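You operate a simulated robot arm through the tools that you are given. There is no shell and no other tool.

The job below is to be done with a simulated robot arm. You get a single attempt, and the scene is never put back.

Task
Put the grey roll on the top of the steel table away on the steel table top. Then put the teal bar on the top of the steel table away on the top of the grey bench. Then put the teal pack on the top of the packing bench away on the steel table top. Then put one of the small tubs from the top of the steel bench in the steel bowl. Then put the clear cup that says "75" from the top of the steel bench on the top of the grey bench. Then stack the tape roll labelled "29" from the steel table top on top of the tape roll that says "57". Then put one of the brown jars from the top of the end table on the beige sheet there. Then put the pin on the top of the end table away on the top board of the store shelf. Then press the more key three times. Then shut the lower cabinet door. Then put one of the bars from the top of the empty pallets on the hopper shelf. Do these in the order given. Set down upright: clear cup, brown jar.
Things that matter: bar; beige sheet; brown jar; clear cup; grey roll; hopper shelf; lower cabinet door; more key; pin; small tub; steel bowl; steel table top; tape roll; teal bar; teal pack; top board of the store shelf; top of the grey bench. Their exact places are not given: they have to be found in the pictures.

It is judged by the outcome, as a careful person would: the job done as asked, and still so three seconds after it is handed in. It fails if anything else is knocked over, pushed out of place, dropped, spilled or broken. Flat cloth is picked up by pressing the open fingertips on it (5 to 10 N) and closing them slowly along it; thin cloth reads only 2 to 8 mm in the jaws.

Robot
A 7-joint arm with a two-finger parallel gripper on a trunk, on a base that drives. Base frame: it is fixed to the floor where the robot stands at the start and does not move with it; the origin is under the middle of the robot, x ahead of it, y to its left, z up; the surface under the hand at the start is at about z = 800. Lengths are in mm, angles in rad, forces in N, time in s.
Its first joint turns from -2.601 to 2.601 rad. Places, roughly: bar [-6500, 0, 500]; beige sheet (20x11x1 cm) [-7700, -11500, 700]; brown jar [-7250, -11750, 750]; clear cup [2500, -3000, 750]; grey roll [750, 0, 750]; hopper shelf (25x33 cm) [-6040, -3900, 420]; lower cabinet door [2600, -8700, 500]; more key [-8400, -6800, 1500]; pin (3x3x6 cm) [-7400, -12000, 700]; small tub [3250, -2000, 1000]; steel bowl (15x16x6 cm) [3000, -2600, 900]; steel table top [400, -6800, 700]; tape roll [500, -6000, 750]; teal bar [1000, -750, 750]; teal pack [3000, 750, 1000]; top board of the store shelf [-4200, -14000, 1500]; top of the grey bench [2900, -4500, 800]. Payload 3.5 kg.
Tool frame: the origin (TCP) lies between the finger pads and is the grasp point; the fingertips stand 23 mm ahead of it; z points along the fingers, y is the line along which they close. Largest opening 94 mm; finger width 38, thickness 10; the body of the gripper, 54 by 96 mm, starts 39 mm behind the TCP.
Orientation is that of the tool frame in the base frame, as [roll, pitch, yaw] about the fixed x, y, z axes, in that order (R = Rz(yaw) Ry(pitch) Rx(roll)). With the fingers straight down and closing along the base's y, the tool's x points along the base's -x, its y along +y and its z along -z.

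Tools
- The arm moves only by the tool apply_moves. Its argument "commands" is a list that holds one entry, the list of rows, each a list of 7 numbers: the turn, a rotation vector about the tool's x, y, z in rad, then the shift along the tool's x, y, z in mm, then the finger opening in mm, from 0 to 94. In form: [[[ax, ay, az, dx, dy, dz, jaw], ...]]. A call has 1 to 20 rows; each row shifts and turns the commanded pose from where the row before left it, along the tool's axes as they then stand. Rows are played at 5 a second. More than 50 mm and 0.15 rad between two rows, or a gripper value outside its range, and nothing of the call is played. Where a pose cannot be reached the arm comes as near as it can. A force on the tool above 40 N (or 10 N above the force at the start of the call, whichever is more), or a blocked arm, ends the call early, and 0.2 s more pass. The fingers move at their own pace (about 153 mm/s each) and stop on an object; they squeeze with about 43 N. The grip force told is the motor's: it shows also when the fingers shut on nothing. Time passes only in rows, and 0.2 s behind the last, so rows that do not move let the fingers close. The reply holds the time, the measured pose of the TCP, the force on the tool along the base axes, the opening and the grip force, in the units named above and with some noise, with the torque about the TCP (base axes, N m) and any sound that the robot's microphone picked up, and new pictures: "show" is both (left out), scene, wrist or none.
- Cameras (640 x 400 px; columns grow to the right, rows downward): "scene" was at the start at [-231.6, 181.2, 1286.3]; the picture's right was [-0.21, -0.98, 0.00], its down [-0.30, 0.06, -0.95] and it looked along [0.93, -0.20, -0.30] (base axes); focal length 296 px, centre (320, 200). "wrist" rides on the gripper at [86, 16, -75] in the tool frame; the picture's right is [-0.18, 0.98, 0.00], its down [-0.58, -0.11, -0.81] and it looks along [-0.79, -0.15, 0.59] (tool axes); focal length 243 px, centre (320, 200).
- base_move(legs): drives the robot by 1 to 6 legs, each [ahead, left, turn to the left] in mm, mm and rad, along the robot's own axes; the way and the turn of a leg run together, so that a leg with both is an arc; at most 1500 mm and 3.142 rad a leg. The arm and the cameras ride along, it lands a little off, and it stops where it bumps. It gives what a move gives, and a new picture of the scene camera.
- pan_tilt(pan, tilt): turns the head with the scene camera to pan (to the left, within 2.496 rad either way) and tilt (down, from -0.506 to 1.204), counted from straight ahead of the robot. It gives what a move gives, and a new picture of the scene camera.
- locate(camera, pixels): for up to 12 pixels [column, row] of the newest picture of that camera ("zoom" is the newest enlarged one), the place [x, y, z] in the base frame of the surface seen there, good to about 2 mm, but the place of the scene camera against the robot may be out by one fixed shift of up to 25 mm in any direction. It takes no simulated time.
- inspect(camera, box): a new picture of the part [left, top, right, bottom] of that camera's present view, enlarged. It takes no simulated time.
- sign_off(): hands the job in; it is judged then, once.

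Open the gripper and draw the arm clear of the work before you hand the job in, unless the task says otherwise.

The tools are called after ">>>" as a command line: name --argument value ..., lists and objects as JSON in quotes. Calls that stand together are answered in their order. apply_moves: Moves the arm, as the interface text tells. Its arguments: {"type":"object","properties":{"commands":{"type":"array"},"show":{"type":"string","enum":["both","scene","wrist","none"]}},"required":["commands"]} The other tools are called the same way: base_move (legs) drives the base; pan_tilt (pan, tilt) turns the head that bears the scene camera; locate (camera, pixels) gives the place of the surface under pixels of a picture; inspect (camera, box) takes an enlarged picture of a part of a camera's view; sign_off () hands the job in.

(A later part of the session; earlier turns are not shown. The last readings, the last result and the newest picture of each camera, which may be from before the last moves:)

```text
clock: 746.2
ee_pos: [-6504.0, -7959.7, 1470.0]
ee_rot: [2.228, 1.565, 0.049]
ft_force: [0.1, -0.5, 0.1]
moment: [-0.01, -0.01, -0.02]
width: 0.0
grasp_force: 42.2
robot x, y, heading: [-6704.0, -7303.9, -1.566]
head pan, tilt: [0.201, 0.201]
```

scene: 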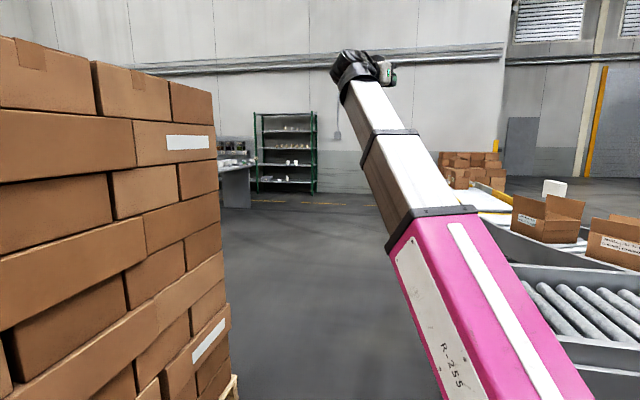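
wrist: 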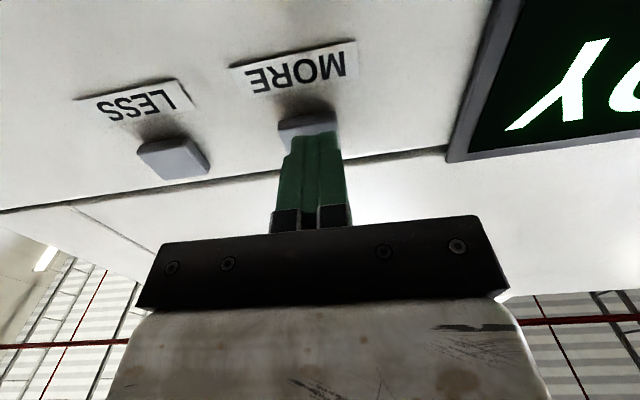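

I move to the aisle's middle, go south to y≈−9500, turn east and drive along.

>>> base_move --legs '[[0, 364, 0], [1500, 0, 0], [700, 0, 0], [0, 0, 1.566], [1500, 0, 0], [1500, 0, 0]]'

>>> base_move --legs '[[1500, 0, 0], [1000, 0, 0]]'

>>> pan_tilt --pan 0.3 --tilt 0.3

```text
clock: 776.9
ee_pos: [-2622.0, -9283.2, 1471.8]
ee_rot: [2.221, 1.564, 1.604]
ft_force: [0.3, 0.1, -0.3]
moment: [-0.01, 0.0, 0.02]
width: 0.0
grasp_force: 42.2
robot x, y, heading: [-3279.8, -9477.0, -0.001]
head pan, tilt: [0.201, 0.201]
```

scene: 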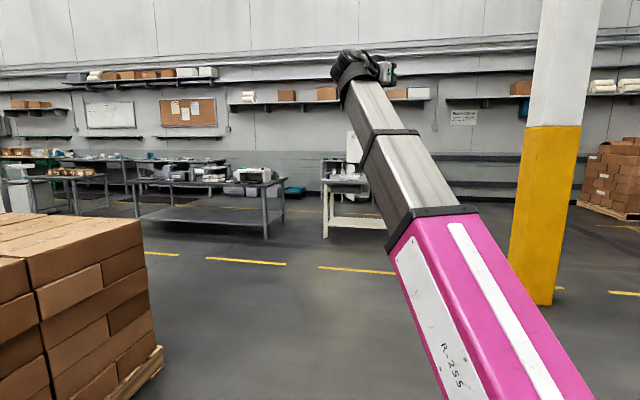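

```text
clock: 789.2
ee_pos: [-109.3, -9290.3, 1470.4]
ee_rot: [2.22, 1.567, 1.602]
ft_force: [-0.9, -0.1, -0.1]
moment: [-0.02, 0.01, -0.01]
width: 0.0
grasp_force: 42.4
robot x, y, heading: [-769.6, -9480.7, -0.004]
head pan, tilt: [0.201, 0.201]
```

scene: 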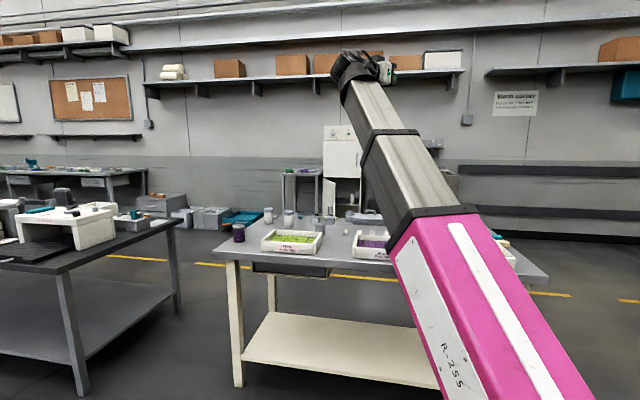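

```text
clock: 789.9
ee_pos: [-109.8, -9289.2, 1470.6]
ee_rot: [2.235, 1.566, 1.616]
ft_force: [-0.6, -0.4, 0.2]
moment: [-0.01, 0.01, 0.02]
width: 0.0
grasp_force: 42.4
robot x, y, heading: [-769.0, -9480.0, -0.001]
head pan, tilt: [0.3, 0.3]
```

scene: 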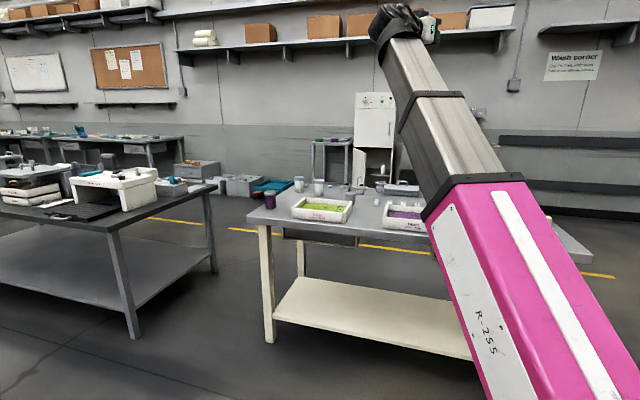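

I see the gap between the steel table (left) and the white table. I locate its bounds and the white cabinet behind.

>>> locate --camera "scene" --pixels '[[135, 335], [213, 268], [215, 190], [108, 232], [270, 340], [300, 275], [248, 222], [592, 265], [375, 130], [375, 165], [350, 180], [390, 175]]'

>>> inspect --camera "scene" --box '[290, 80, 450, 200]'

```text
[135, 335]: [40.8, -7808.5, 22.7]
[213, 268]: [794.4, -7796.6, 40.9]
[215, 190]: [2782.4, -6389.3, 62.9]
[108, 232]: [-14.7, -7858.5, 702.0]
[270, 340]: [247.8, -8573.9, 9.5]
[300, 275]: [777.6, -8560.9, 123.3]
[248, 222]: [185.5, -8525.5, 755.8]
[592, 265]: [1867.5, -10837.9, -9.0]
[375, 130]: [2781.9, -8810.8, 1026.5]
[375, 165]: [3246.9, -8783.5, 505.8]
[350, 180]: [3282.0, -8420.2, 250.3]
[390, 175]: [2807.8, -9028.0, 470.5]
```

```text
3.33 times, centred on (370, 140) of scene
```

zoom: 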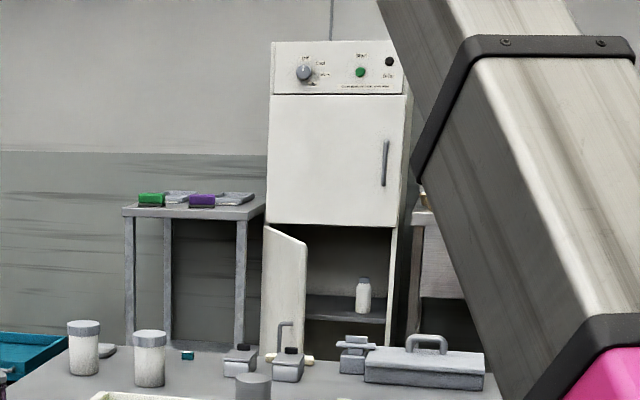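

The gap is only 667 mm; I'll take the known wider route: north along the corridor, through the wide gap at y≈−5200, then down the east aisle.

>>> base_move --legs '[[0, 0, 1.571], [1500, -100, 0], [1500, 0, 0], [1290, 0, 0], [0, 0, -1.571]]'

>>> base_move --legs '[[1500, 0, 0], [850, 0, 0], [0, 0, -1.571]]'

>>> pan_tilt --pan 0.15 --tilt 0.3

```text
refused: leg 2 is longer than a leg can be; nothing moved
```

```text
clock: 793.5
ee_pos: [471.5, -9289.5, 1470.4]
ee_rot: [2.738, 1.565, 2.127]
ft_force: [-0.1, 0.2, -0.4]
moment: [-0.01, 0.01, -0.01]
width: 0.3
grasp_force: 42.5
robot x, y, heading: [-187.5, -9490.0, 0.002]
head pan, tilt: [0.3, 0.3]
stopped in leg 1: the robot was blocked; the commanded pose is now the measured one
```

scene: 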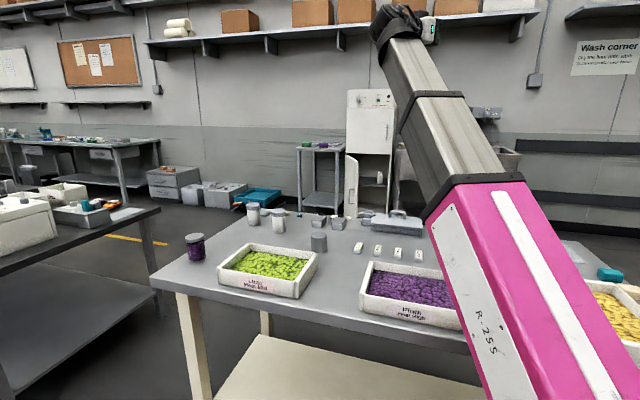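

```text
clock: 794.2
ee_pos: [472.2, -9288.2, 1470.5]
ee_rot: [2.651, 1.564, 2.043]
ft_force: [-1.1, -0.3, 0.2]
moment: [-0.02, 0.02, 0.02]
width: 0.1
grasp_force: 42.2
robot x, y, heading: [-189.6, -9485.7, 0.001]
head pan, tilt: [0.15, 0.3]
```

scene: 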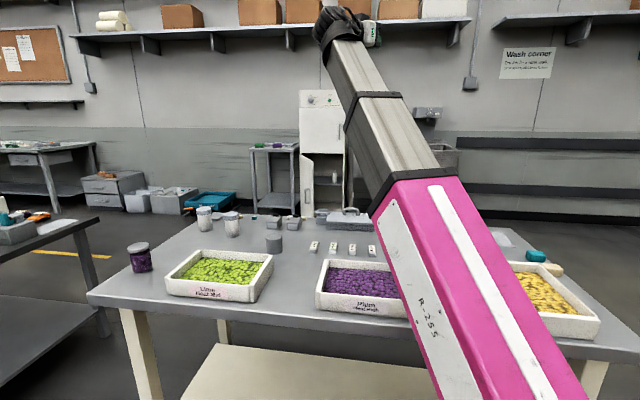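

One call was refused for leg length and the next ran anyway, bumping the white table's foot. I check that the table and items haven't moved.

>>> inspect --camera "scene" --box '[80, 180, 620, 380]'

>>> locate --camera "scene" --pixels '[[90, 297], [190, 222], [145, 390], [605, 352], [220, 290], [140, 270], [205, 225], [233, 228], [275, 245], [535, 258]]'

```text
1.19 times, centred on (350, 280) of scene
```

zoom: 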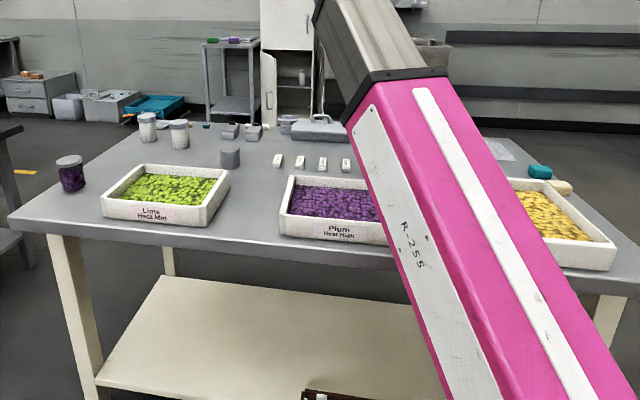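

```text
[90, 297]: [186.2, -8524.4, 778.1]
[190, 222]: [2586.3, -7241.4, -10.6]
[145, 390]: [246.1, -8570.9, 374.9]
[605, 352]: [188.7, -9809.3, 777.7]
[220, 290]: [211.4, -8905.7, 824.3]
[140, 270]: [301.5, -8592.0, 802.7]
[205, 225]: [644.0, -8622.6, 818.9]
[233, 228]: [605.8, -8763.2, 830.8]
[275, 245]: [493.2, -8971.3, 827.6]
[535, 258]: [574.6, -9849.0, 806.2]
```

Nothing moved (corner still at (186, −8524)). I go round the south end instead: back off, turn south, and drive past the table's end, then look east.

>>> base_move --legs '[[-215, 0, 0], [0, 0, -1.571], [0, 100, 0], [1080, 0, 0]]'

```text
clock: 805.6
ee_pos: [-120.0, -11221.6, 1470.8]
ee_rot: [2.652, 1.566, 0.458]
ft_force: [0.0, -0.5, 0.4]
moment: [0.0, 0.03, -0.02]
width: 0.0
grasp_force: 42.6
robot x, y, heading: [-309.7, -10559.7, -1.577]
head pan, tilt: [0.15, 0.3]
```

scene: 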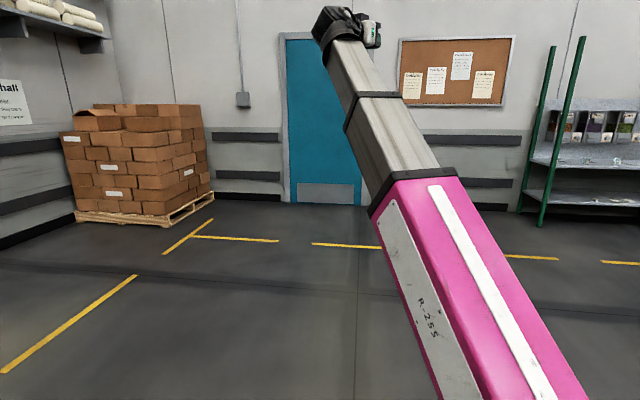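

I look east (left) to check the space before strafing.

>>> pan_tilt --pan 1.5 --tilt 0.35

>>> locate --camera "scene" --pixels '[[100, 250], [60, 230], [150, 300], [320, 250], [320, 200], [450, 250], [250, 200], [150, 200], [30, 330], [200, 330]]'

```text
clock: 807.1
ee_pos: [-121.2, -11222.2, 1469.5]
ee_rot: [2.661, 1.565, 0.467]
ft_force: [0.3, 0.3, -0.3]
moment: [0.0, 0.01, 0.01]
width: 0.1
grasp_force: 42.4
robot x, y, heading: [-307.6, -10562.2, -1.578]
head pan, tilt: [1.499, 0.351]
```

scene: 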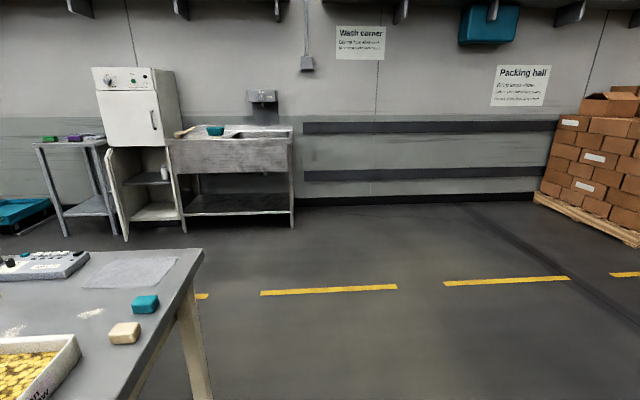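

```text
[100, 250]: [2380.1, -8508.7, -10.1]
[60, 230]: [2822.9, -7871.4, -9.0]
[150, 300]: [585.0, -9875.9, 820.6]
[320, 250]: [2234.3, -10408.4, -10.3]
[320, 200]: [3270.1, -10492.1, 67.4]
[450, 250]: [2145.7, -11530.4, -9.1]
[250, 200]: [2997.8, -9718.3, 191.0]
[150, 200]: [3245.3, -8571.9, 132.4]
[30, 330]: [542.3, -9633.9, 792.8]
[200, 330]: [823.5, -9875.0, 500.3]
```

Clear floor. I strafe east by 2 m.

>>> base_move --legs '[[0, 1000, 0.005], [0, 950, 0]]'

>>> pan_tilt --pan 2.2 --tilt 0.35

>>> inspect --camera "scene" --box '[160, 60, 480, 330]'

```text
clock: 816.8
ee_pos: [1825.3, -11228.0, 1470.1]
ee_rot: [2.662, 1.566, 0.472]
ft_force: [0.5, -0.2, -0.4]
moment: [0.01, -0.03, -0.01]
width: 0.0
grasp_force: 42.1
robot x, y, heading: [1632.1, -10565.8, -1.571]
head pan, tilt: [1.499, 0.351]
```

scene: 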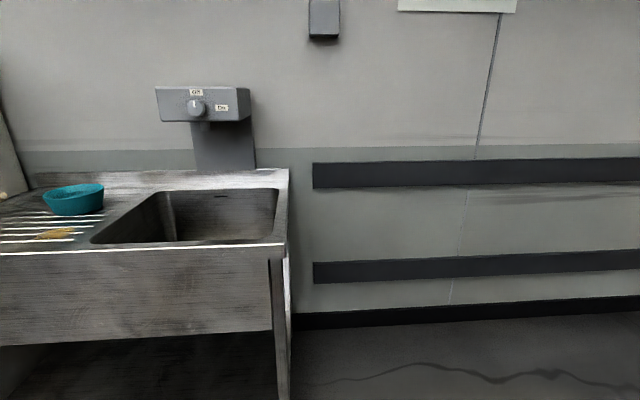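

```text
clock: 817.9
ee_pos: [1825.5, -11228.0, 1471.5]
ee_rot: [2.663, 1.565, 0.475]
ft_force: [-0.4, -0.4, 0.1]
moment: [0.01, 0.03, 0.01]
width: 0.1
grasp_force: 42.3
robot x, y, heading: [1629.6, -10565.5, -1.574]
head pan, tilt: [2.201, 0.351]
```

scene: 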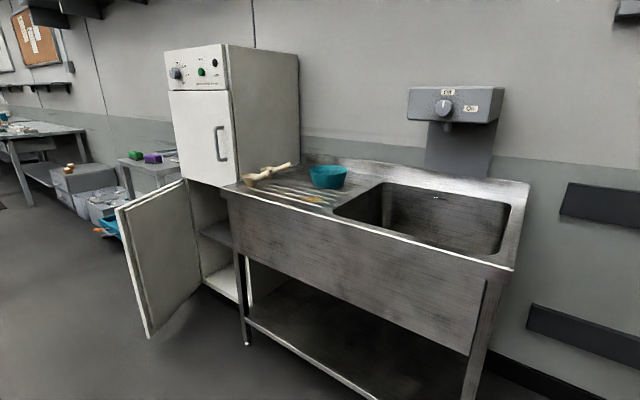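

```text
1.48 times, centred on (320, 195) of scene
```

zoom: 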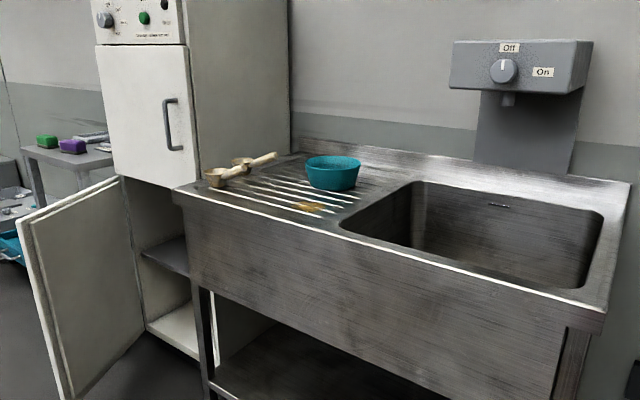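

The lower door stands open, hinged on its north (left) side. I locate its corners and the cabinet's front.

>>> locate --camera "scene" --pixels '[[119, 210], [148, 332], [183, 182], [200, 280], [150, 260], [235, 180], [240, 300], [205, 285], [222, 145], [170, 95], [120, 165], [185, 200]]'

```text
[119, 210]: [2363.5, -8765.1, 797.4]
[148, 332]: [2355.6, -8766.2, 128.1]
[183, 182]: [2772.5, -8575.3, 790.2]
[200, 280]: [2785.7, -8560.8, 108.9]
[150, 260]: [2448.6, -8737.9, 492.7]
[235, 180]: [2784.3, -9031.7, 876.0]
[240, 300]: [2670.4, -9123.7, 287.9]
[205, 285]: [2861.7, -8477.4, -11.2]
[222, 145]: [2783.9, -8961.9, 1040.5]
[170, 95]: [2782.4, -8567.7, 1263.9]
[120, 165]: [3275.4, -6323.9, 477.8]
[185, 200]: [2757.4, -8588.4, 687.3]
```

The leaf runs from the hinge (2780, −8567) to its free end (2360, −8766), z 110–800, open about 65°. I must push it from its north-west (outer) side. I back north along the aisle at x≈1500 first.

>>> base_move --legs '[[0, -120, 0], [-1300, 0, 0], [-1200, 0, 0]]'

```text
clock: 830.9
ee_pos: [1707.5, -8734.6, 1470.8]
ee_rot: [2.67, 1.567, 0.482]
ft_force: [0.6, 0.1, -0.1]
moment: [-0.01, -0.01, 0.03]
width: 0.2
grasp_force: 42.4
robot x, y, heading: [1509.9, -8073.9, -1.57]
head pan, tilt: [2.201, 0.351]
```

scene: 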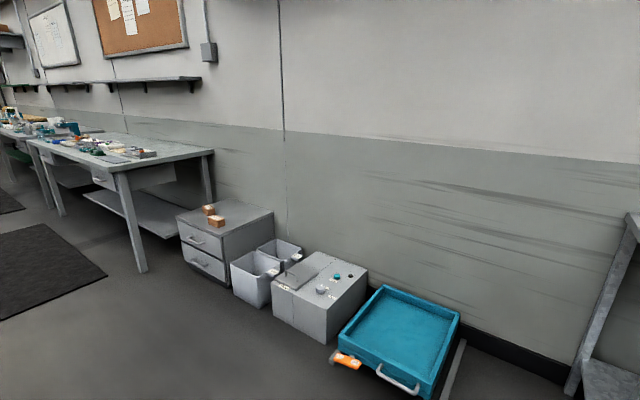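

I turn toward the door (heading −0.563) and then bring the hand to point straight ahead and down to z≈650.

>>> base_move --legs '[[0, 0, 1.007]]'

>>> apply_moves --commands '[[[-0.06, 0, 0, 10, 0, 0, 0], [-0.1, 0, 0, 20, 0, 0, 0], [-0.1, 0, 0, 30, 0, 0, 0], [-0.1, 0, 0, 30, 0, 0, 0], [-0.1, 0, 0, 30, 0, 0, 0], [-0.1, 0, 0, 30, 0, 0, 0], [-0.07, 0, 0, 30, 0, 0, 0], [0, 0, 0, 30, 0, 0, 0], [0, 0, 0, 30, 0, 0, 0], [0, 0, 0, 30, 0, 0, 0], [0, 0, 0, 30, 0, 0, 0], [0, 0, 0, 30, 0, 0, 0], [0, 0, 0, 30, 0, 0, 0], [0, 0, 0, 30, 0, 0, 0], [0, 0, 0, 30, 0, 0, 0], [0, 0, 0, 20, 0, 0, 0], [0, 0, 0, 10, 0, 0, 0], [0, 0, 0, 0, 0, 0, 0]]]' --show "none"

>>> pan_tilt --pan 0.0 --tilt 0.4

```text
clock: 833.9
ee_pos: [2175.5, -8255.3, 1469.7]
ee_rot: [2.674, 1.565, 1.509]
ft_force: [0.0, 0.2, -0.5]
moment: [0.0, -0.01, -0.03]
width: 0.1
grasp_force: 42.4
robot x, y, heading: [1511.6, -8074.8, -0.552]
head pan, tilt: [2.201, 0.351]
```

scene: 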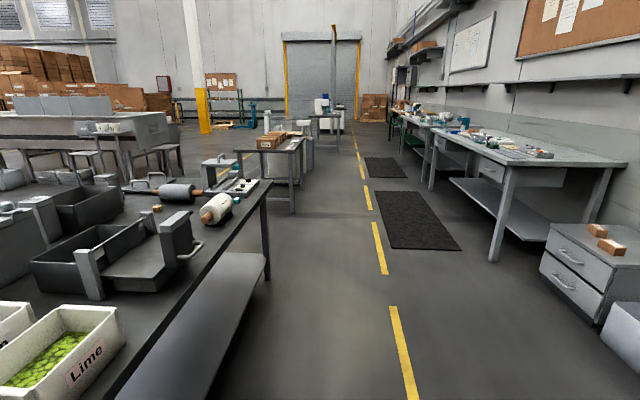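

```text
clock: 837.7
ee_pos: [2177.3, -8254.1, 1020.0]
ee_rot: [2.004, 1.566, 1.466]
ft_force: [0.3, 0.7, 0.0]
moment: [-0.01, -0.02, -0.01]
width: 0.2
grasp_force: 42.5
robot x, y, heading: [1511.5, -8074.8, -0.552]
head pan, tilt: [2.201, 0.351]
```

```text
clock: 839.8
ee_pos: [2177.0, -8253.7, 1019.8]
ee_rot: [2.048, 1.566, 1.511]
ft_force: [-0.1, 0.0, 0.2]
moment: [-0.01, -0.05, -0.01]
width: 0.0
grasp_force: 42.8
robot x, y, heading: [1512.6, -8078.2, -0.55]
head pan, tilt: [0.0, 0.4]
```

scene: 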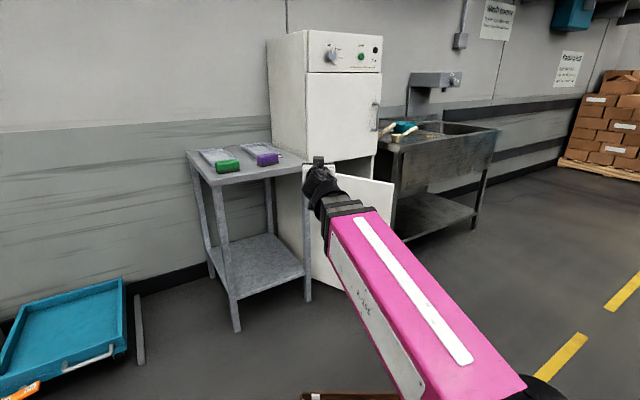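

The stand is at left, the door leaf behind the arm. I locate the stand's legs and the leaf.

>>> locate --camera "scene" --pixels '[[308, 298], [236, 328], [308, 168], [215, 185], [392, 183], [390, 215], [330, 270], [320, 285], [370, 190], [300, 190], [345, 180], [232, 240]]'

>>> inspect --camera "scene" --box '[180, 130, 420, 340]'

```text
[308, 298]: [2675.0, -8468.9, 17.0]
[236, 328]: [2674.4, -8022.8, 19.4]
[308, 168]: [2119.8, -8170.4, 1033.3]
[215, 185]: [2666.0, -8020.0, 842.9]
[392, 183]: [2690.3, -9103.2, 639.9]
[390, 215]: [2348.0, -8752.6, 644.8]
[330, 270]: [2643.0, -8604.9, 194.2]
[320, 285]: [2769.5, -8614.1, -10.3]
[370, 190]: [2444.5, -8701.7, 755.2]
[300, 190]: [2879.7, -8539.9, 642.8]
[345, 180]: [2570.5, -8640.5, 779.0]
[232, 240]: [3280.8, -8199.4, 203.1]
```

```text
1.90 times, centred on (300, 235) of scene
```

zoom: 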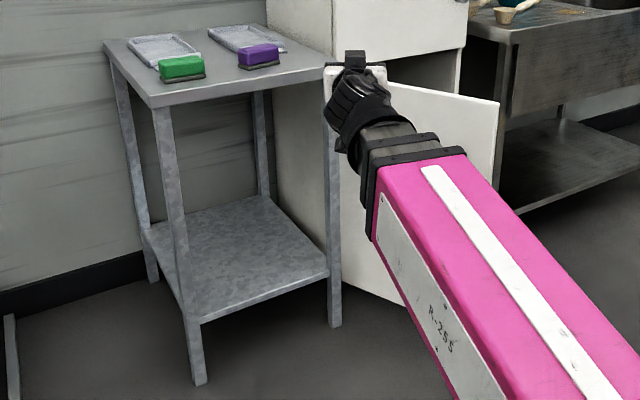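

The leaf's outer face runs through (2570, −8640) and (2348, −8753). I lower the hand to z≈670 and extend it to 800 mm ahead, in the clear.

>>> apply_moves --commands '[[[0, 0, 0, 12, 0, 5, 0], [0, 0, 0, 24, 0, 10, 0], [0, 0, 0, 28, 0, 11, 0], [0, 0, 0, 28, 0, 11, 0], [0, 0, 0, 28, 0, 11, 0], [0, 0, 0, 28, 0, 11, 0], [0, 0, 0, 28, 0, 11, 0], [0, 0, 0, 28, 0, 11, 0], [0, 0, 0, 28, 0, 11, 0], [0, 0, 0, 28, 0, 11, 0], [0, 0, 0, 28, 0, 11, 0], [0, 0, 0, 28, 0, 11, 0], [0, 0, 0, 22, 0, 10, 0], [0, 0, 0, 12, 0, 6, 0], [0, 0, 0, 0, 0, 0, 0]]]' --show "scene"

```text
clock: 843.0
ee_pos: [2297.5, -8324.1, 669.9]
ee_rot: [2.047, 1.567, 1.508]
ft_force: [0.2, 0.4, 0.0]
moment: [0.02, -0.01, 0.02]
width: 0.0
grasp_force: 41.9
robot x, y, heading: [1513.9, -8075.3, -0.553]
head pan, tilt: [0.0, 0.4]
```

scene: 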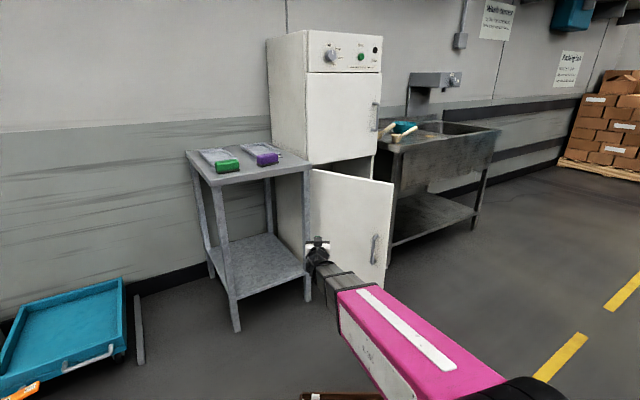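

Now the leaf's outer face is in clear view with its handle at (374, 248). I locate points on it.

>>> locate --camera "scene" --pixels '[[391, 190], [384, 285], [374, 238], [374, 262], [350, 200], [380, 200], [365, 205], [330, 200], [316, 180]]'

```text
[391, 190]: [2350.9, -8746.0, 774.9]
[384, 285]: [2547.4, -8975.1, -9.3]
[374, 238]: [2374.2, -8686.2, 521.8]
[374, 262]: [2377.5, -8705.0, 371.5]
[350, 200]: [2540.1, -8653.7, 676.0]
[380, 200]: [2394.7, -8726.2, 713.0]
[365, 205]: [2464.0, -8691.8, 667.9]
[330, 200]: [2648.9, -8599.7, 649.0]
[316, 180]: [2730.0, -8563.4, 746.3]
```

I slide the base so that the fingertips come ~100 mm short of the leaf near its free end, above the handle.

>>> base_move --legs '[[180, -277, 0]]'

>>> locate --camera "scene" --pixels '[[330, 200], [350, 200], [370, 200], [380, 210], [340, 230]]'

```text
clock: 845.1
ee_pos: [2304.1, -8655.6, 668.4]
ee_rot: [2.054, 1.565, 1.513]
ft_force: [0.7, 0.5, 0.2]
moment: [0.01, 0.0, 0.02]
width: 0.0
grasp_force: 42.4
robot x, y, heading: [1522.0, -8404.1, -0.553]
head pan, tilt: [0.0, 0.4]
```

scene: 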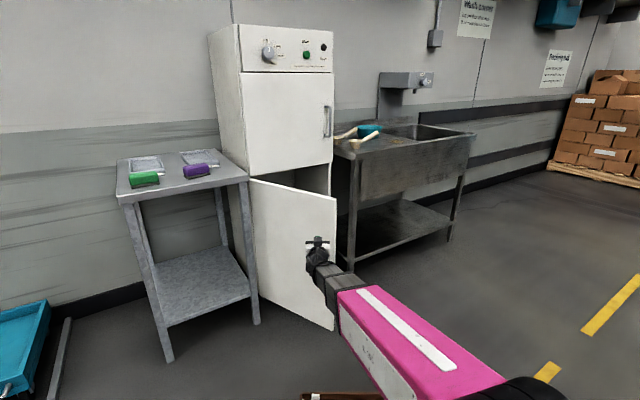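

```text
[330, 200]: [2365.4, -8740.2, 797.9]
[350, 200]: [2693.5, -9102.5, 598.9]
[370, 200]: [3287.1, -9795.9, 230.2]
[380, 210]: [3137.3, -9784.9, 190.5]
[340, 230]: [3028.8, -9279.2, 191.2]
```

Contact expected in ~100 mm. I drive forward 200 mm, pushing the leaf gently, and read the force.

>>> base_move --legs '[[200, 0, 0]]'

```text
clock: 846.8
ee_pos: [2475.4, -8761.0, 669.2]
ee_rot: [2.063, 1.565, 1.525]
ft_force: [-0.4, 0.2, 0.1]
moment: [-0.01, 0.03, -0.01]
width: 0.0
grasp_force: 42.4
robot x, y, heading: [1691.4, -8512.4, -0.551]
head pan, tilt: [0.0, 0.4]
```

scene: 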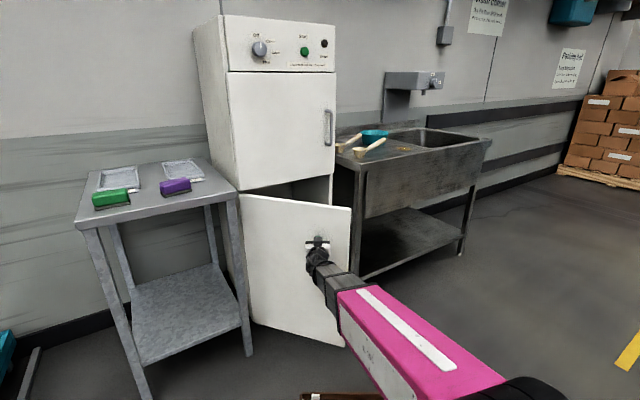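

The leaf is turning shut. I drive 180 mm more.

>>> base_move --legs '[[180, 0, 0]]'

```text
clock: 848.3
ee_pos: [2631.0, -8857.5, 669.5]
ee_rot: [2.07, 1.566, 1.532]
ft_force: [0.0, 0.7, 0.4]
moment: [0.0, 0.01, -0.01]
width: 0.2
grasp_force: 42.5
robot x, y, heading: [1847.5, -8603.7, -0.556]
head pan, tilt: [0.0, 0.4]
```

scene: 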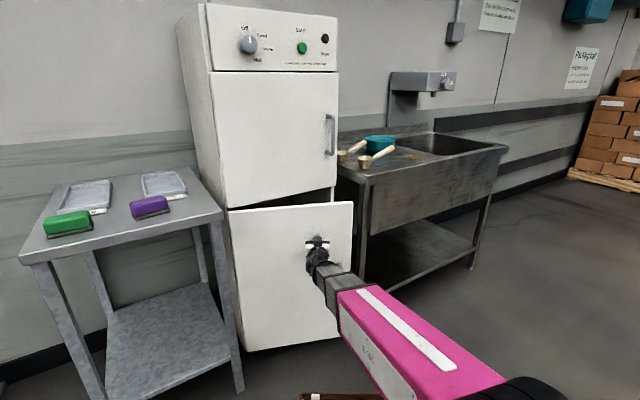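

Nearly shut. I finish with the arm, advancing in steps and watching the force.

>>> apply_moves --commands '[[[0, 0, 0, 0, 0, 8, 0], [0, 0, 0, 0, 0, 15, 0], [0, 0, 0, 0, 0, 18, 0], [0, 0, 0, 0, 0, 18, 0], [0, 0, 0, 0, 0, 18, 0], [0, 0, 0, 0, 0, 15, 0], [0, 0, 0, 0, 0, 10, 0], [0, 0, 0, 0, 0, 0, 0]]]' --show "scene"

```text
clock: 850.1
ee_pos: [2718.7, -8909.6, 669.3]
ee_rot: [2.119, 1.565, 1.579]
ft_force: [0.5, 0.0, -0.6]
moment: [-0.01, -0.04, 0.0]
width: 0.2
grasp_force: 42.4
robot x, y, heading: [1846.3, -8603.8, -0.554]
head pan, tilt: [0.0, 0.4]
```

scene: 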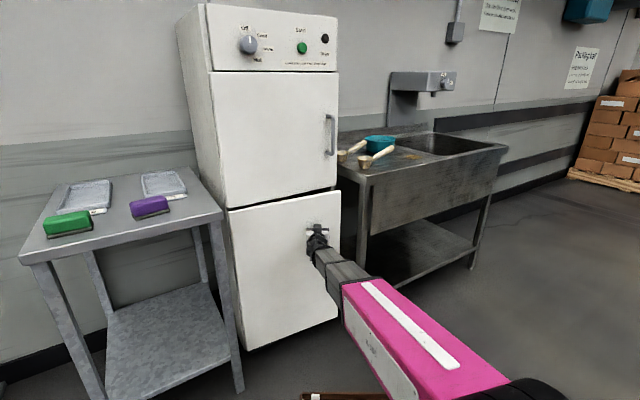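

Just a small gap left. I continue with small steps until it seats.

>>> apply_moves --commands '[[[0, 0, 0, 0, 0, 6, 0], [0, 0, 0, 0, 0, 8, 0], [0, 0, 0, 0, 0, 8, 0], [0, 0, 0, 0, 0, 6, 0], [0, 0, 0, 0, 0, 4, 0], [0, 0, 0, 0, 0, 4, 0], [0, 0, 0, 0, 0, 3, 0], [0, 0, 0, 0, 0, 3, 0], [0, 0, 0, 0, 0, 0, 0]]]' --show "scene"

```text
clock: 852.1
ee_pos: [2752.0, -8929.2, 669.3]
ee_rot: [2.168, 1.564, 1.629]
ft_force: [-6.3, 1.3, 0.4]
moment: [0.01, -0.03, 0.02]
width: 0.1
grasp_force: 42.6
robot x, y, heading: [1847.5, -8608.6, -0.552]
head pan, tilt: [0.0, 0.4]
stopped in row 9: the force on the tool passed its limit at 42 N (the readings are from after the stop); the commanded pose is now the measured one
```

scene: 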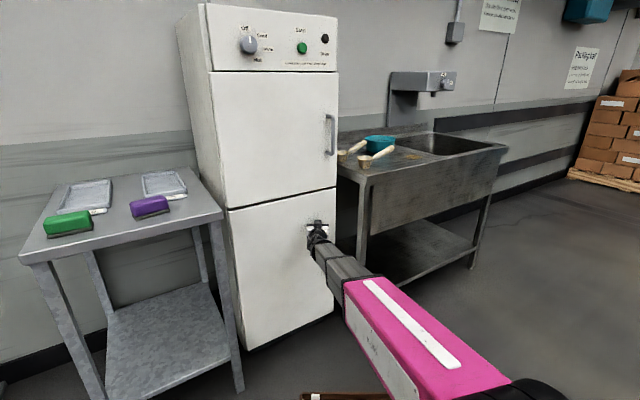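

The force rose to 42 N: the door has met its frame. I check closely that it's flush.

>>> inspect --camera "scene" --box '[190, 160, 370, 360]'

>>> locate --camera "scene" --pixels '[[332, 195], [332, 300], [240, 220], [245, 330], [330, 175], [240, 190], [290, 280]]'

```text
2.00 times, centred on (280, 260) of scene
```

zoom: 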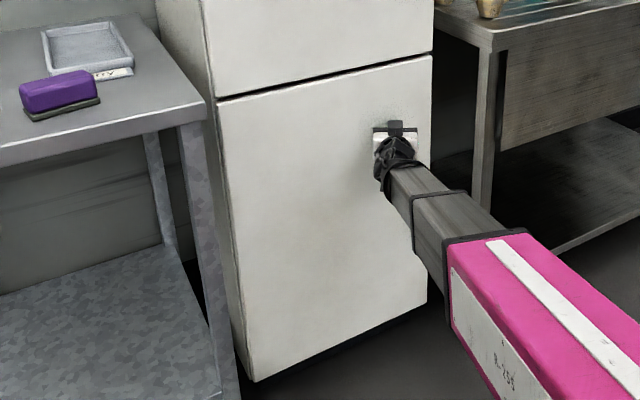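

```text
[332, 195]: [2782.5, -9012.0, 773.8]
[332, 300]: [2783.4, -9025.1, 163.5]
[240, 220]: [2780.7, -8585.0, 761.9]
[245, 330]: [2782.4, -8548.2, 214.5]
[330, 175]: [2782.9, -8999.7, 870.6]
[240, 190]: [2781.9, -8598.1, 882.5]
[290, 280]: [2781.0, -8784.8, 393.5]
```

The lower door is flush at x≈2782 like the upper one. I withdraw the hand straight back.

>>> apply_moves --commands '[[[0, 0, 0, 0, 0, -6, 0], [0, 0, 0, 0, 0, -15, 0], [0, 0, 0, 0, 0, -25, 0], [0, 0, 0, 0, 0, -25, 0], [0, 0, 0, 0, 0, -25, 0], [0, 0, 0, 0, 0, -20, 0], [0, 0, 0, 0, 0, -10, 0], [0, 0, 0, 0, 0, 0, 0]]]' --show "scene"

>>> locate --camera "scene" --pixels '[[332, 195], [332, 300], [240, 220], [290, 280]]'

```text
clock: 853.9
ee_pos: [2645.3, -8864.5, 670.8]
ee_rot: [2.269, 1.567, 1.731]
ft_force: [0.2, -0.7, 0.3]
moment: [-0.02, -0.01, 0.0]
width: 0.2
grasp_force: 42.4
robot x, y, heading: [1845.9, -8607.5, -0.551]
head pan, tilt: [0.0, 0.4]
```

scene: 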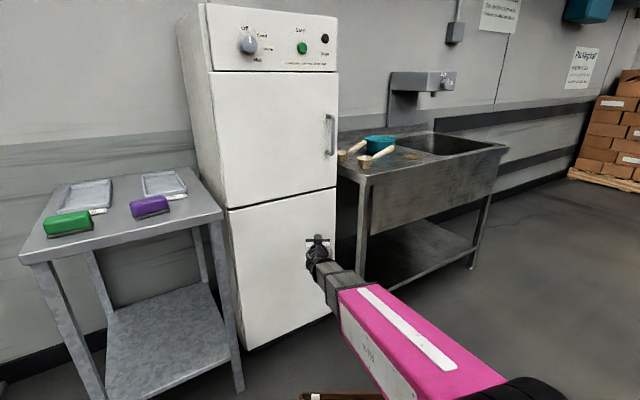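

```text
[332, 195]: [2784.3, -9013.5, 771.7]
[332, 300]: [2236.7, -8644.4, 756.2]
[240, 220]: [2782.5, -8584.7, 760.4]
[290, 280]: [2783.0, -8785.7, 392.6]
```

The door stays shut. Last task: a bar from the empty pallets to the hopper shelf. I back off, then raise and turn the hand to point down for travel.

>>> base_move --legs '[[-450, 0, 0]]'

>>> apply_moves --commands '[[[0, 0, 0, -15, 0, 0, 0], [0, 0, 0, -28, 0, 0, 0], [0, 0, 0, -30, 0, 0, 0], [0, 0, 0, -30, 0, 0, 0], [0, 0, 0, -30, 0, 0, 0], [0, 0, 0, -30, 0, 0, 0], [0, 0, 0, -30, 0, 0, 0], [0, 0, 0, -30, 0, 0, 0], [0, 0, 0, -30, 0, 0, 0], [0, 0, 0, -30, 0, 0, 0], [0, 0, 0, -28, 0, 0, 0], [0, 0, 0, -15, 0, 0, 0], [0, 0, 0, 0, 0, 0, 0]]]' --show "none"

>>> apply_moves --commands '[[[0, 0.06, 0, 0, 0, 0, 0], [0, 0.1, 0, 0, 0, 0, 0], [0, 0.1, 0, 0, 0, 0, 0], [0, 0.1, 0, 0, 0, 0, 0], [0, 0.1, 0, 0, 0, 0, 0], [0, 0.1, 0, 0, 0, 0, 0], [0, 0.1, 0, 0, 0, 0, 0], [0, 0.1, 0, 0, 0, 0, 0], [0, 0.1, 0, 0, 0, 0, 0], [0, 0.1, 0, 0, 0, 0, 0], [0, 0.1, 0, 0, 0, 0, 0], [0, 0.1, 0, 0, 0, 0, 0], [0, 0.1, 0, 0, 0, 0, 0], [0, 0.1, 0, 0, 0, 0, 0], [0, 0.1, 0, 0, 0, 0, 0], [0, 0.1, 0, 0, 0, 0, 0], [0, 0, 0, 0, 0, 0, 20]]]' --show "scene"

```text
clock: 856.6
ee_pos: [2265.1, -8630.3, 670.5]
ee_rot: [2.282, 1.565, 1.745]
ft_force: [-0.4, 0.0, -0.2]
moment: [-0.01, 0.02, -0.01]
width: 0.0
grasp_force: 42.2
robot x, y, heading: [1467.3, -8373.8, -0.554]
head pan, tilt: [0.0, 0.4]
```

scene: 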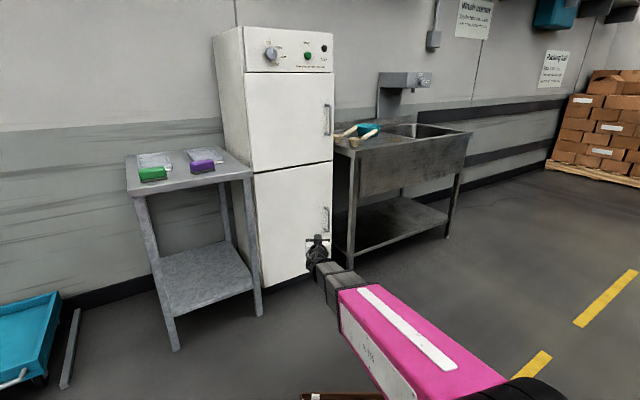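

```text
clock: 859.4
ee_pos: [2266.7, -8631.5, 996.3]
ee_rot: [2.301, 1.565, 1.763]
ft_force: [-0.9, 0.7, -0.1]
moment: [-0.01, -0.01, 0.03]
width: 0.0
grasp_force: 42.6
robot x, y, heading: [1463.8, -8369.9, -0.55]
head pan, tilt: [0.0, 0.4]
```

```text
clock: 863.0
ee_pos: [2265.9, -8631.5, 995.6]
ee_rot: [3.139, 0.005, 2.603]
ft_force: [0.1, 0.4, 0.8]
moment: [0.0, 0.02, 0.02]
width: 19.8
grasp_force: 0.1
robot x, y, heading: [1464.6, -8374.2, -0.55]
head pan, tilt: [0.0, 0.4]
```

scene: 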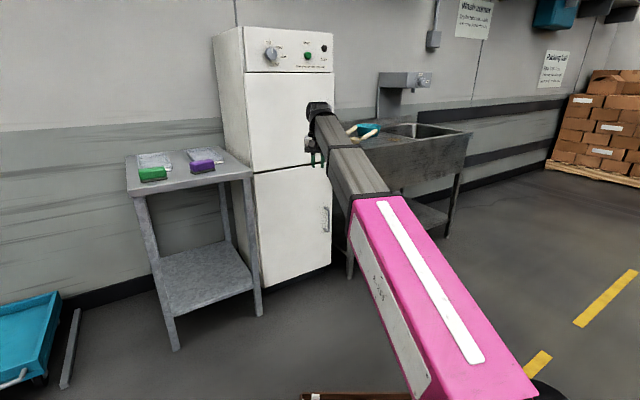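

The hand points down, door shut. I drive back: turn south, pass the white table's end and go west.

>>> base_move --legs '[[0, 0, -1.021], [1200, 0, 0], [990, 0, 0]]'

```text
clock: 876.4
ee_pos: [1698.9, -11368.7, 996.1]
ee_rot: [3.14, 0.007, 1.604]
ft_force: [-0.4, 0.3, -0.1]
moment: [0.01, -0.01, -0.03]
width: 20.1
grasp_force: 0.1
robot x, y, heading: [1486.9, -10553.2, -1.554]
head pan, tilt: [0.0, 0.4]
```

scene: 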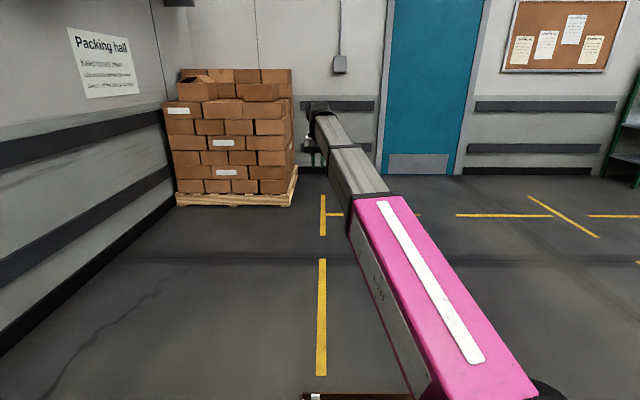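

>>> base_move --legs '[[0, 0, -0.017], [0, -900, 0], [0, -900, 0]]'

```text
clock: 885.8
ee_pos: [-106.4, -11380.1, 996.2]
ee_rot: [3.138, 0.009, 1.6]
ft_force: [-0.2, 0.1, 0.3]
moment: [0.0, 0.02, 0.0]
width: 20.1
grasp_force: 0.0
robot x, y, heading: [-311.5, -10565.6, -1.556]
head pan, tilt: [0.0, 0.4]
```

scene: 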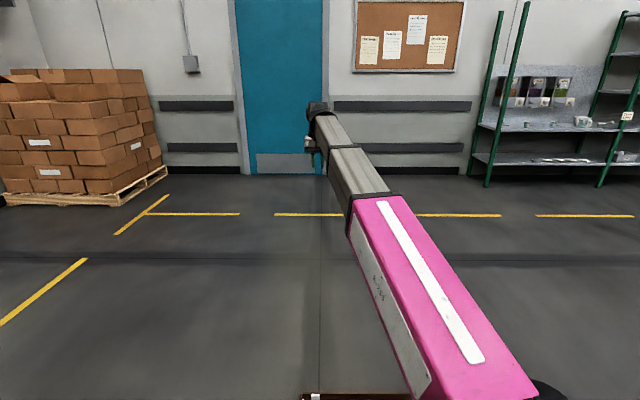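

I back north between table and column, then turn west.

>>> base_move --legs '[[-1090, 0, 0], [0, -90, 0], [0, 0, -1.585], [1500, 0, 0], [1500, 0, 0]]'

```text
clock: 910.1
ee_pos: [-4248.6, -9699.5, 997.1]
ee_rot: [3.139, 0.005, 0.021]
ft_force: [0.4, 0.4, 0.2]
moment: [0.0, -0.02, 0.02]
width: 19.8
grasp_force: 0.1
robot x, y, heading: [-3435.7, -9494.1, -3.134]
head pan, tilt: [0.0, 0.4]
```

scene: 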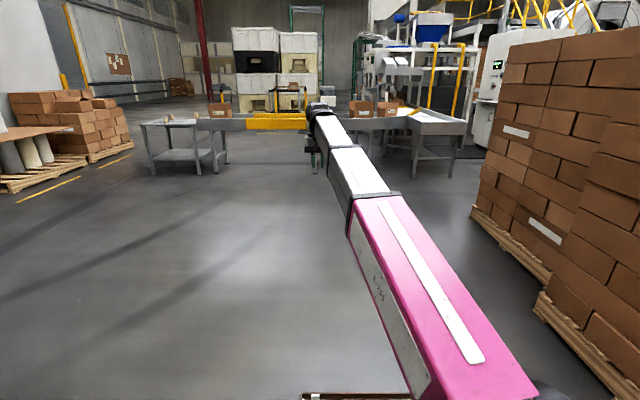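

>>> base_move --legs '[[1500, 0, 0], [1390, 0, 0], [0, 0, -1.577]]'

>>> pan_tilt --pan 0.0 --tilt 0.25

```text
clock: 928.0
ee_pos: [-6501.4, -8683.9, 996.1]
ee_rot: [3.137, 0.007, -1.583]
ft_force: [0.0, 0.1, -0.9]
moment: [-0.01, -0.01, -0.01]
width: 20.2
grasp_force: 0.1
robot x, y, heading: [-6323.5, -9504.3, 1.545]
head pan, tilt: [0.0, 0.4]
```

scene: 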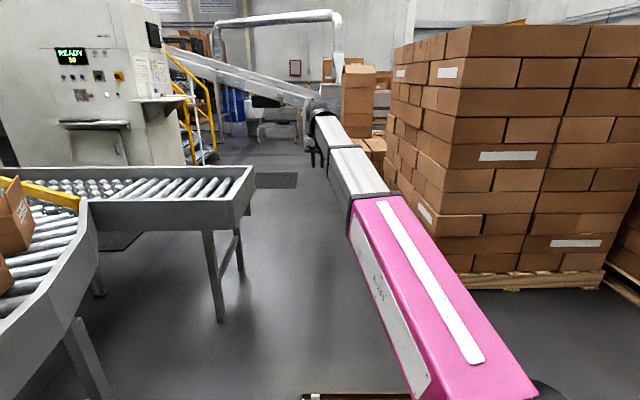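

```text
clock: 928.6
ee_pos: [-6500.6, -8683.6, 996.0]
ee_rot: [3.137, 0.006, -1.582]
ft_force: [1.1, 0.2, 0.1]
moment: [-0.02, 0.05, 0.03]
width: 20.0
grasp_force: 0.1
robot x, y, heading: [-6321.4, -9504.0, 1.544]
head pan, tilt: [0.0, 0.25]
```

scene: 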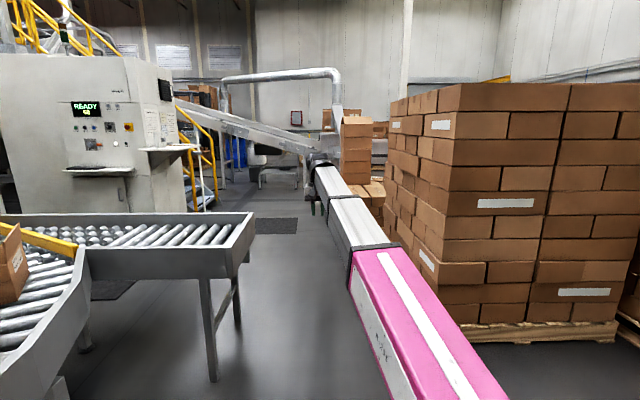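

I straighten and drive north up the aisle.

>>> base_move --legs '[[0, 0, 0.03], [1500, 0, 0], [1500, 0, 0]]'

>>> pan_tilt --pan 0.0 --tilt 0.3

```text
clock: 941.2
ee_pos: [-6534.9, -6100.5, 995.3]
ee_rot: [3.141, 0.007, -1.566]
ft_force: [0.4, -0.4, -0.7]
moment: [0.0, 0.01, 0.01]
width: 20.1
grasp_force: 0.1
robot x, y, heading: [-6345.0, -6921.7, 1.562]
head pan, tilt: [0.0, 0.25]
stopped in leg 3: the robot was blocked; the commanded pose is now the measured one
```

scene: 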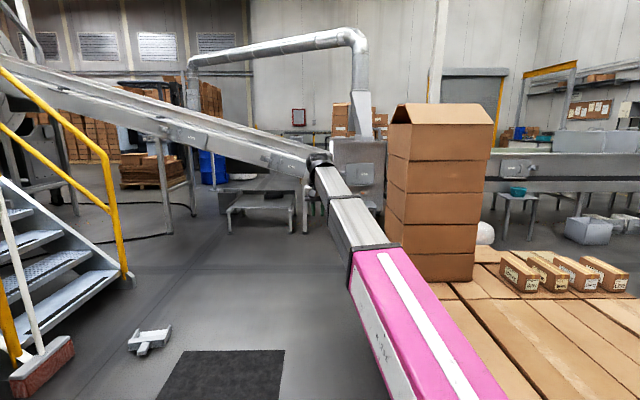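

```text
clock: 941.9
ee_pos: [-6535.6, -6100.6, 995.5]
ee_rot: [3.138, 0.007, -1.568]
ft_force: [0.8, -0.2, -0.2]
moment: [0.02, 0.0, 0.0]
width: 20.1
grasp_force: 0.0
robot x, y, heading: [-6344.4, -6919.0, 1.558]
head pan, tilt: [0.0, 0.3]
```

scene: 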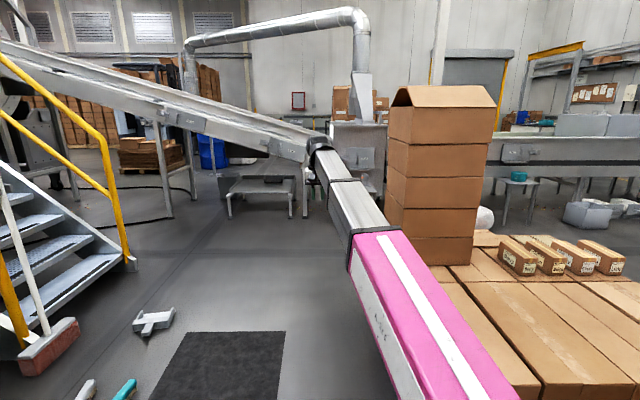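

The robot was blocked, probably by the low carton stack on the right. I locate its edge and check nothing moved.

>>> locate --camera "scene" --pixels '[[435, 268], [460, 300], [500, 370], [430, 280], [540, 390], [400, 240], [395, 110], [130, 330], [185, 345], [280, 335], [150, 325], [250, 215]]'

>>> pan_tilt --pan -0.8 --tilt 0.7

```text
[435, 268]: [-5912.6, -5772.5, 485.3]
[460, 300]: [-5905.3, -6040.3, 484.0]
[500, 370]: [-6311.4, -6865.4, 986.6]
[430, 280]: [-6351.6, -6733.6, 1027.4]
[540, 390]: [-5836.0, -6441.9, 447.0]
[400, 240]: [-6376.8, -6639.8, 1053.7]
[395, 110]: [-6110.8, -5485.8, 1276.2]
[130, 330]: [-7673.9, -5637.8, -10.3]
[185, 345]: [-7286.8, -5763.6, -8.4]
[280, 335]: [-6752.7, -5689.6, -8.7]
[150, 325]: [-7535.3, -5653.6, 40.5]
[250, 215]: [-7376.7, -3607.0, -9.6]
```

```text
clock: 943.0
ee_pos: [-6534.7, -6101.2, 995.4]
ee_rot: [3.138, 0.007, -1.565]
ft_force: [-0.3, 0.6, 0.7]
moment: [-0.02, 0.0, -0.01]
width: 19.8
grasp_force: 0.1
robot x, y, heading: [-6342.8, -6916.9, 1.556]
head pan, tilt: [-0.799, 0.7]
```

scene: 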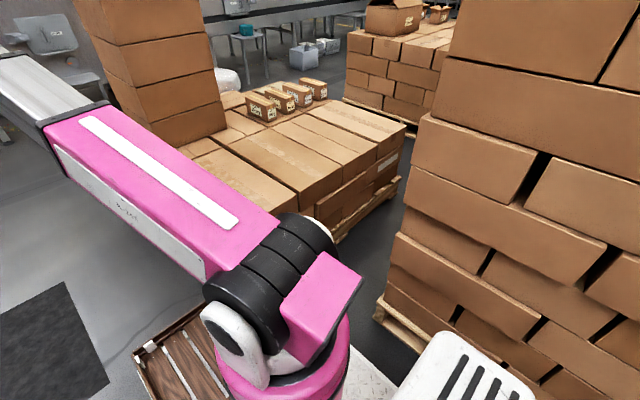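

The front-right corner met the low pallet (west edge x≈−6110). I back 100 mm, move left 270 mm and continue north.

>>> base_move --legs '[[-100, 0, 0.012], [0, 270, 0], [1300, 0, 0]]'

>>> pan_tilt --pan 0.0 --tilt 0.35

```text
clock: 951.8
ee_pos: [-6826.6, -4899.5, 995.7]
ee_rot: [3.139, 0.006, -1.548]
ft_force: [-0.5, -0.1, 0.0]
moment: [0.02, 0.01, -0.01]
width: 19.9
grasp_force: 0.1
robot x, y, heading: [-6621.2, -5715.1, 1.578]
head pan, tilt: [-0.799, 0.7]
```

scene: 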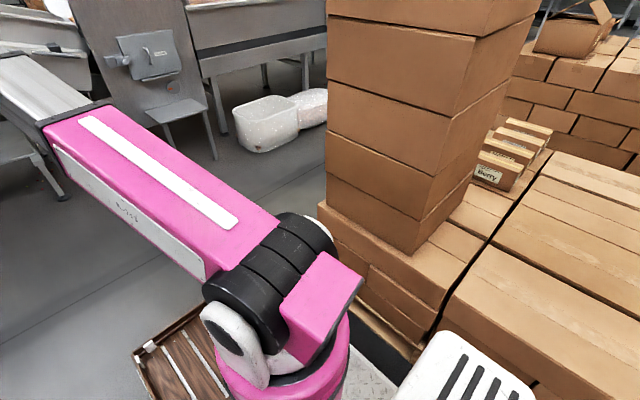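

```text
clock: 952.9
ee_pos: [-6827.1, -4899.9, 996.8]
ee_rot: [3.139, 0.007, -1.548]
ft_force: [0.2, 1.4, 0.6]
moment: [-0.02, 0.01, 0.0]
width: 20.1
grasp_force: 0.0
robot x, y, heading: [-6619.4, -5714.7, 1.576]
head pan, tilt: [0.0, 0.351]
```

scene: 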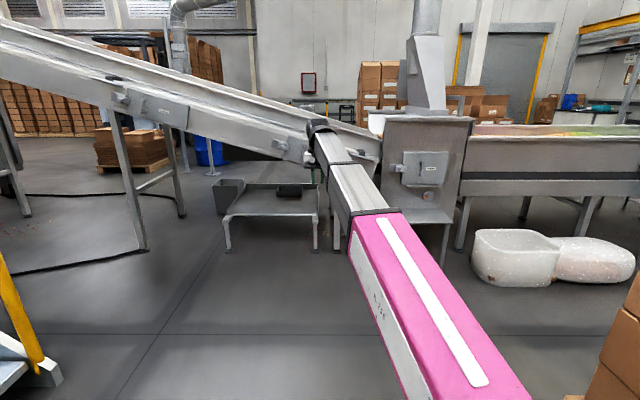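

I see the incline conveyor and hopper. I locate the hopper shelf area and look for the empty pallets.

>>> inspect --camera "scene" --box '[180, 100, 500, 280]'

>>> locate --camera "scene" --pixels '[[430, 165], [430, 218], [400, 200], [445, 225], [275, 205], [228, 215], [316, 215], [125, 150], [205, 150], [145, 245], [180, 215], [420, 190]]'

```text
2.00 times, centred on (340, 190) of scene
```

zoom: 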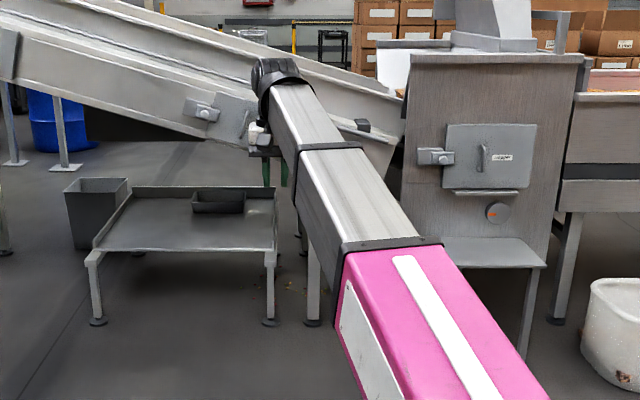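

```text
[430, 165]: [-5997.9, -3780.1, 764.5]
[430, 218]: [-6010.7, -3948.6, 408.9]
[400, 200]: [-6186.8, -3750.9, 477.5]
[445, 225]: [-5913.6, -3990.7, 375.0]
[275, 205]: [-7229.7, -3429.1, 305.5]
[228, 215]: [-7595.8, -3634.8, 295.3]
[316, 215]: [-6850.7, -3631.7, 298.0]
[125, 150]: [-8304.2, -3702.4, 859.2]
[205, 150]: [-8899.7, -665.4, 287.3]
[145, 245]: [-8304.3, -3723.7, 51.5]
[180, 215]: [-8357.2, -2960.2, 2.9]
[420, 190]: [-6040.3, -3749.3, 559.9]
```

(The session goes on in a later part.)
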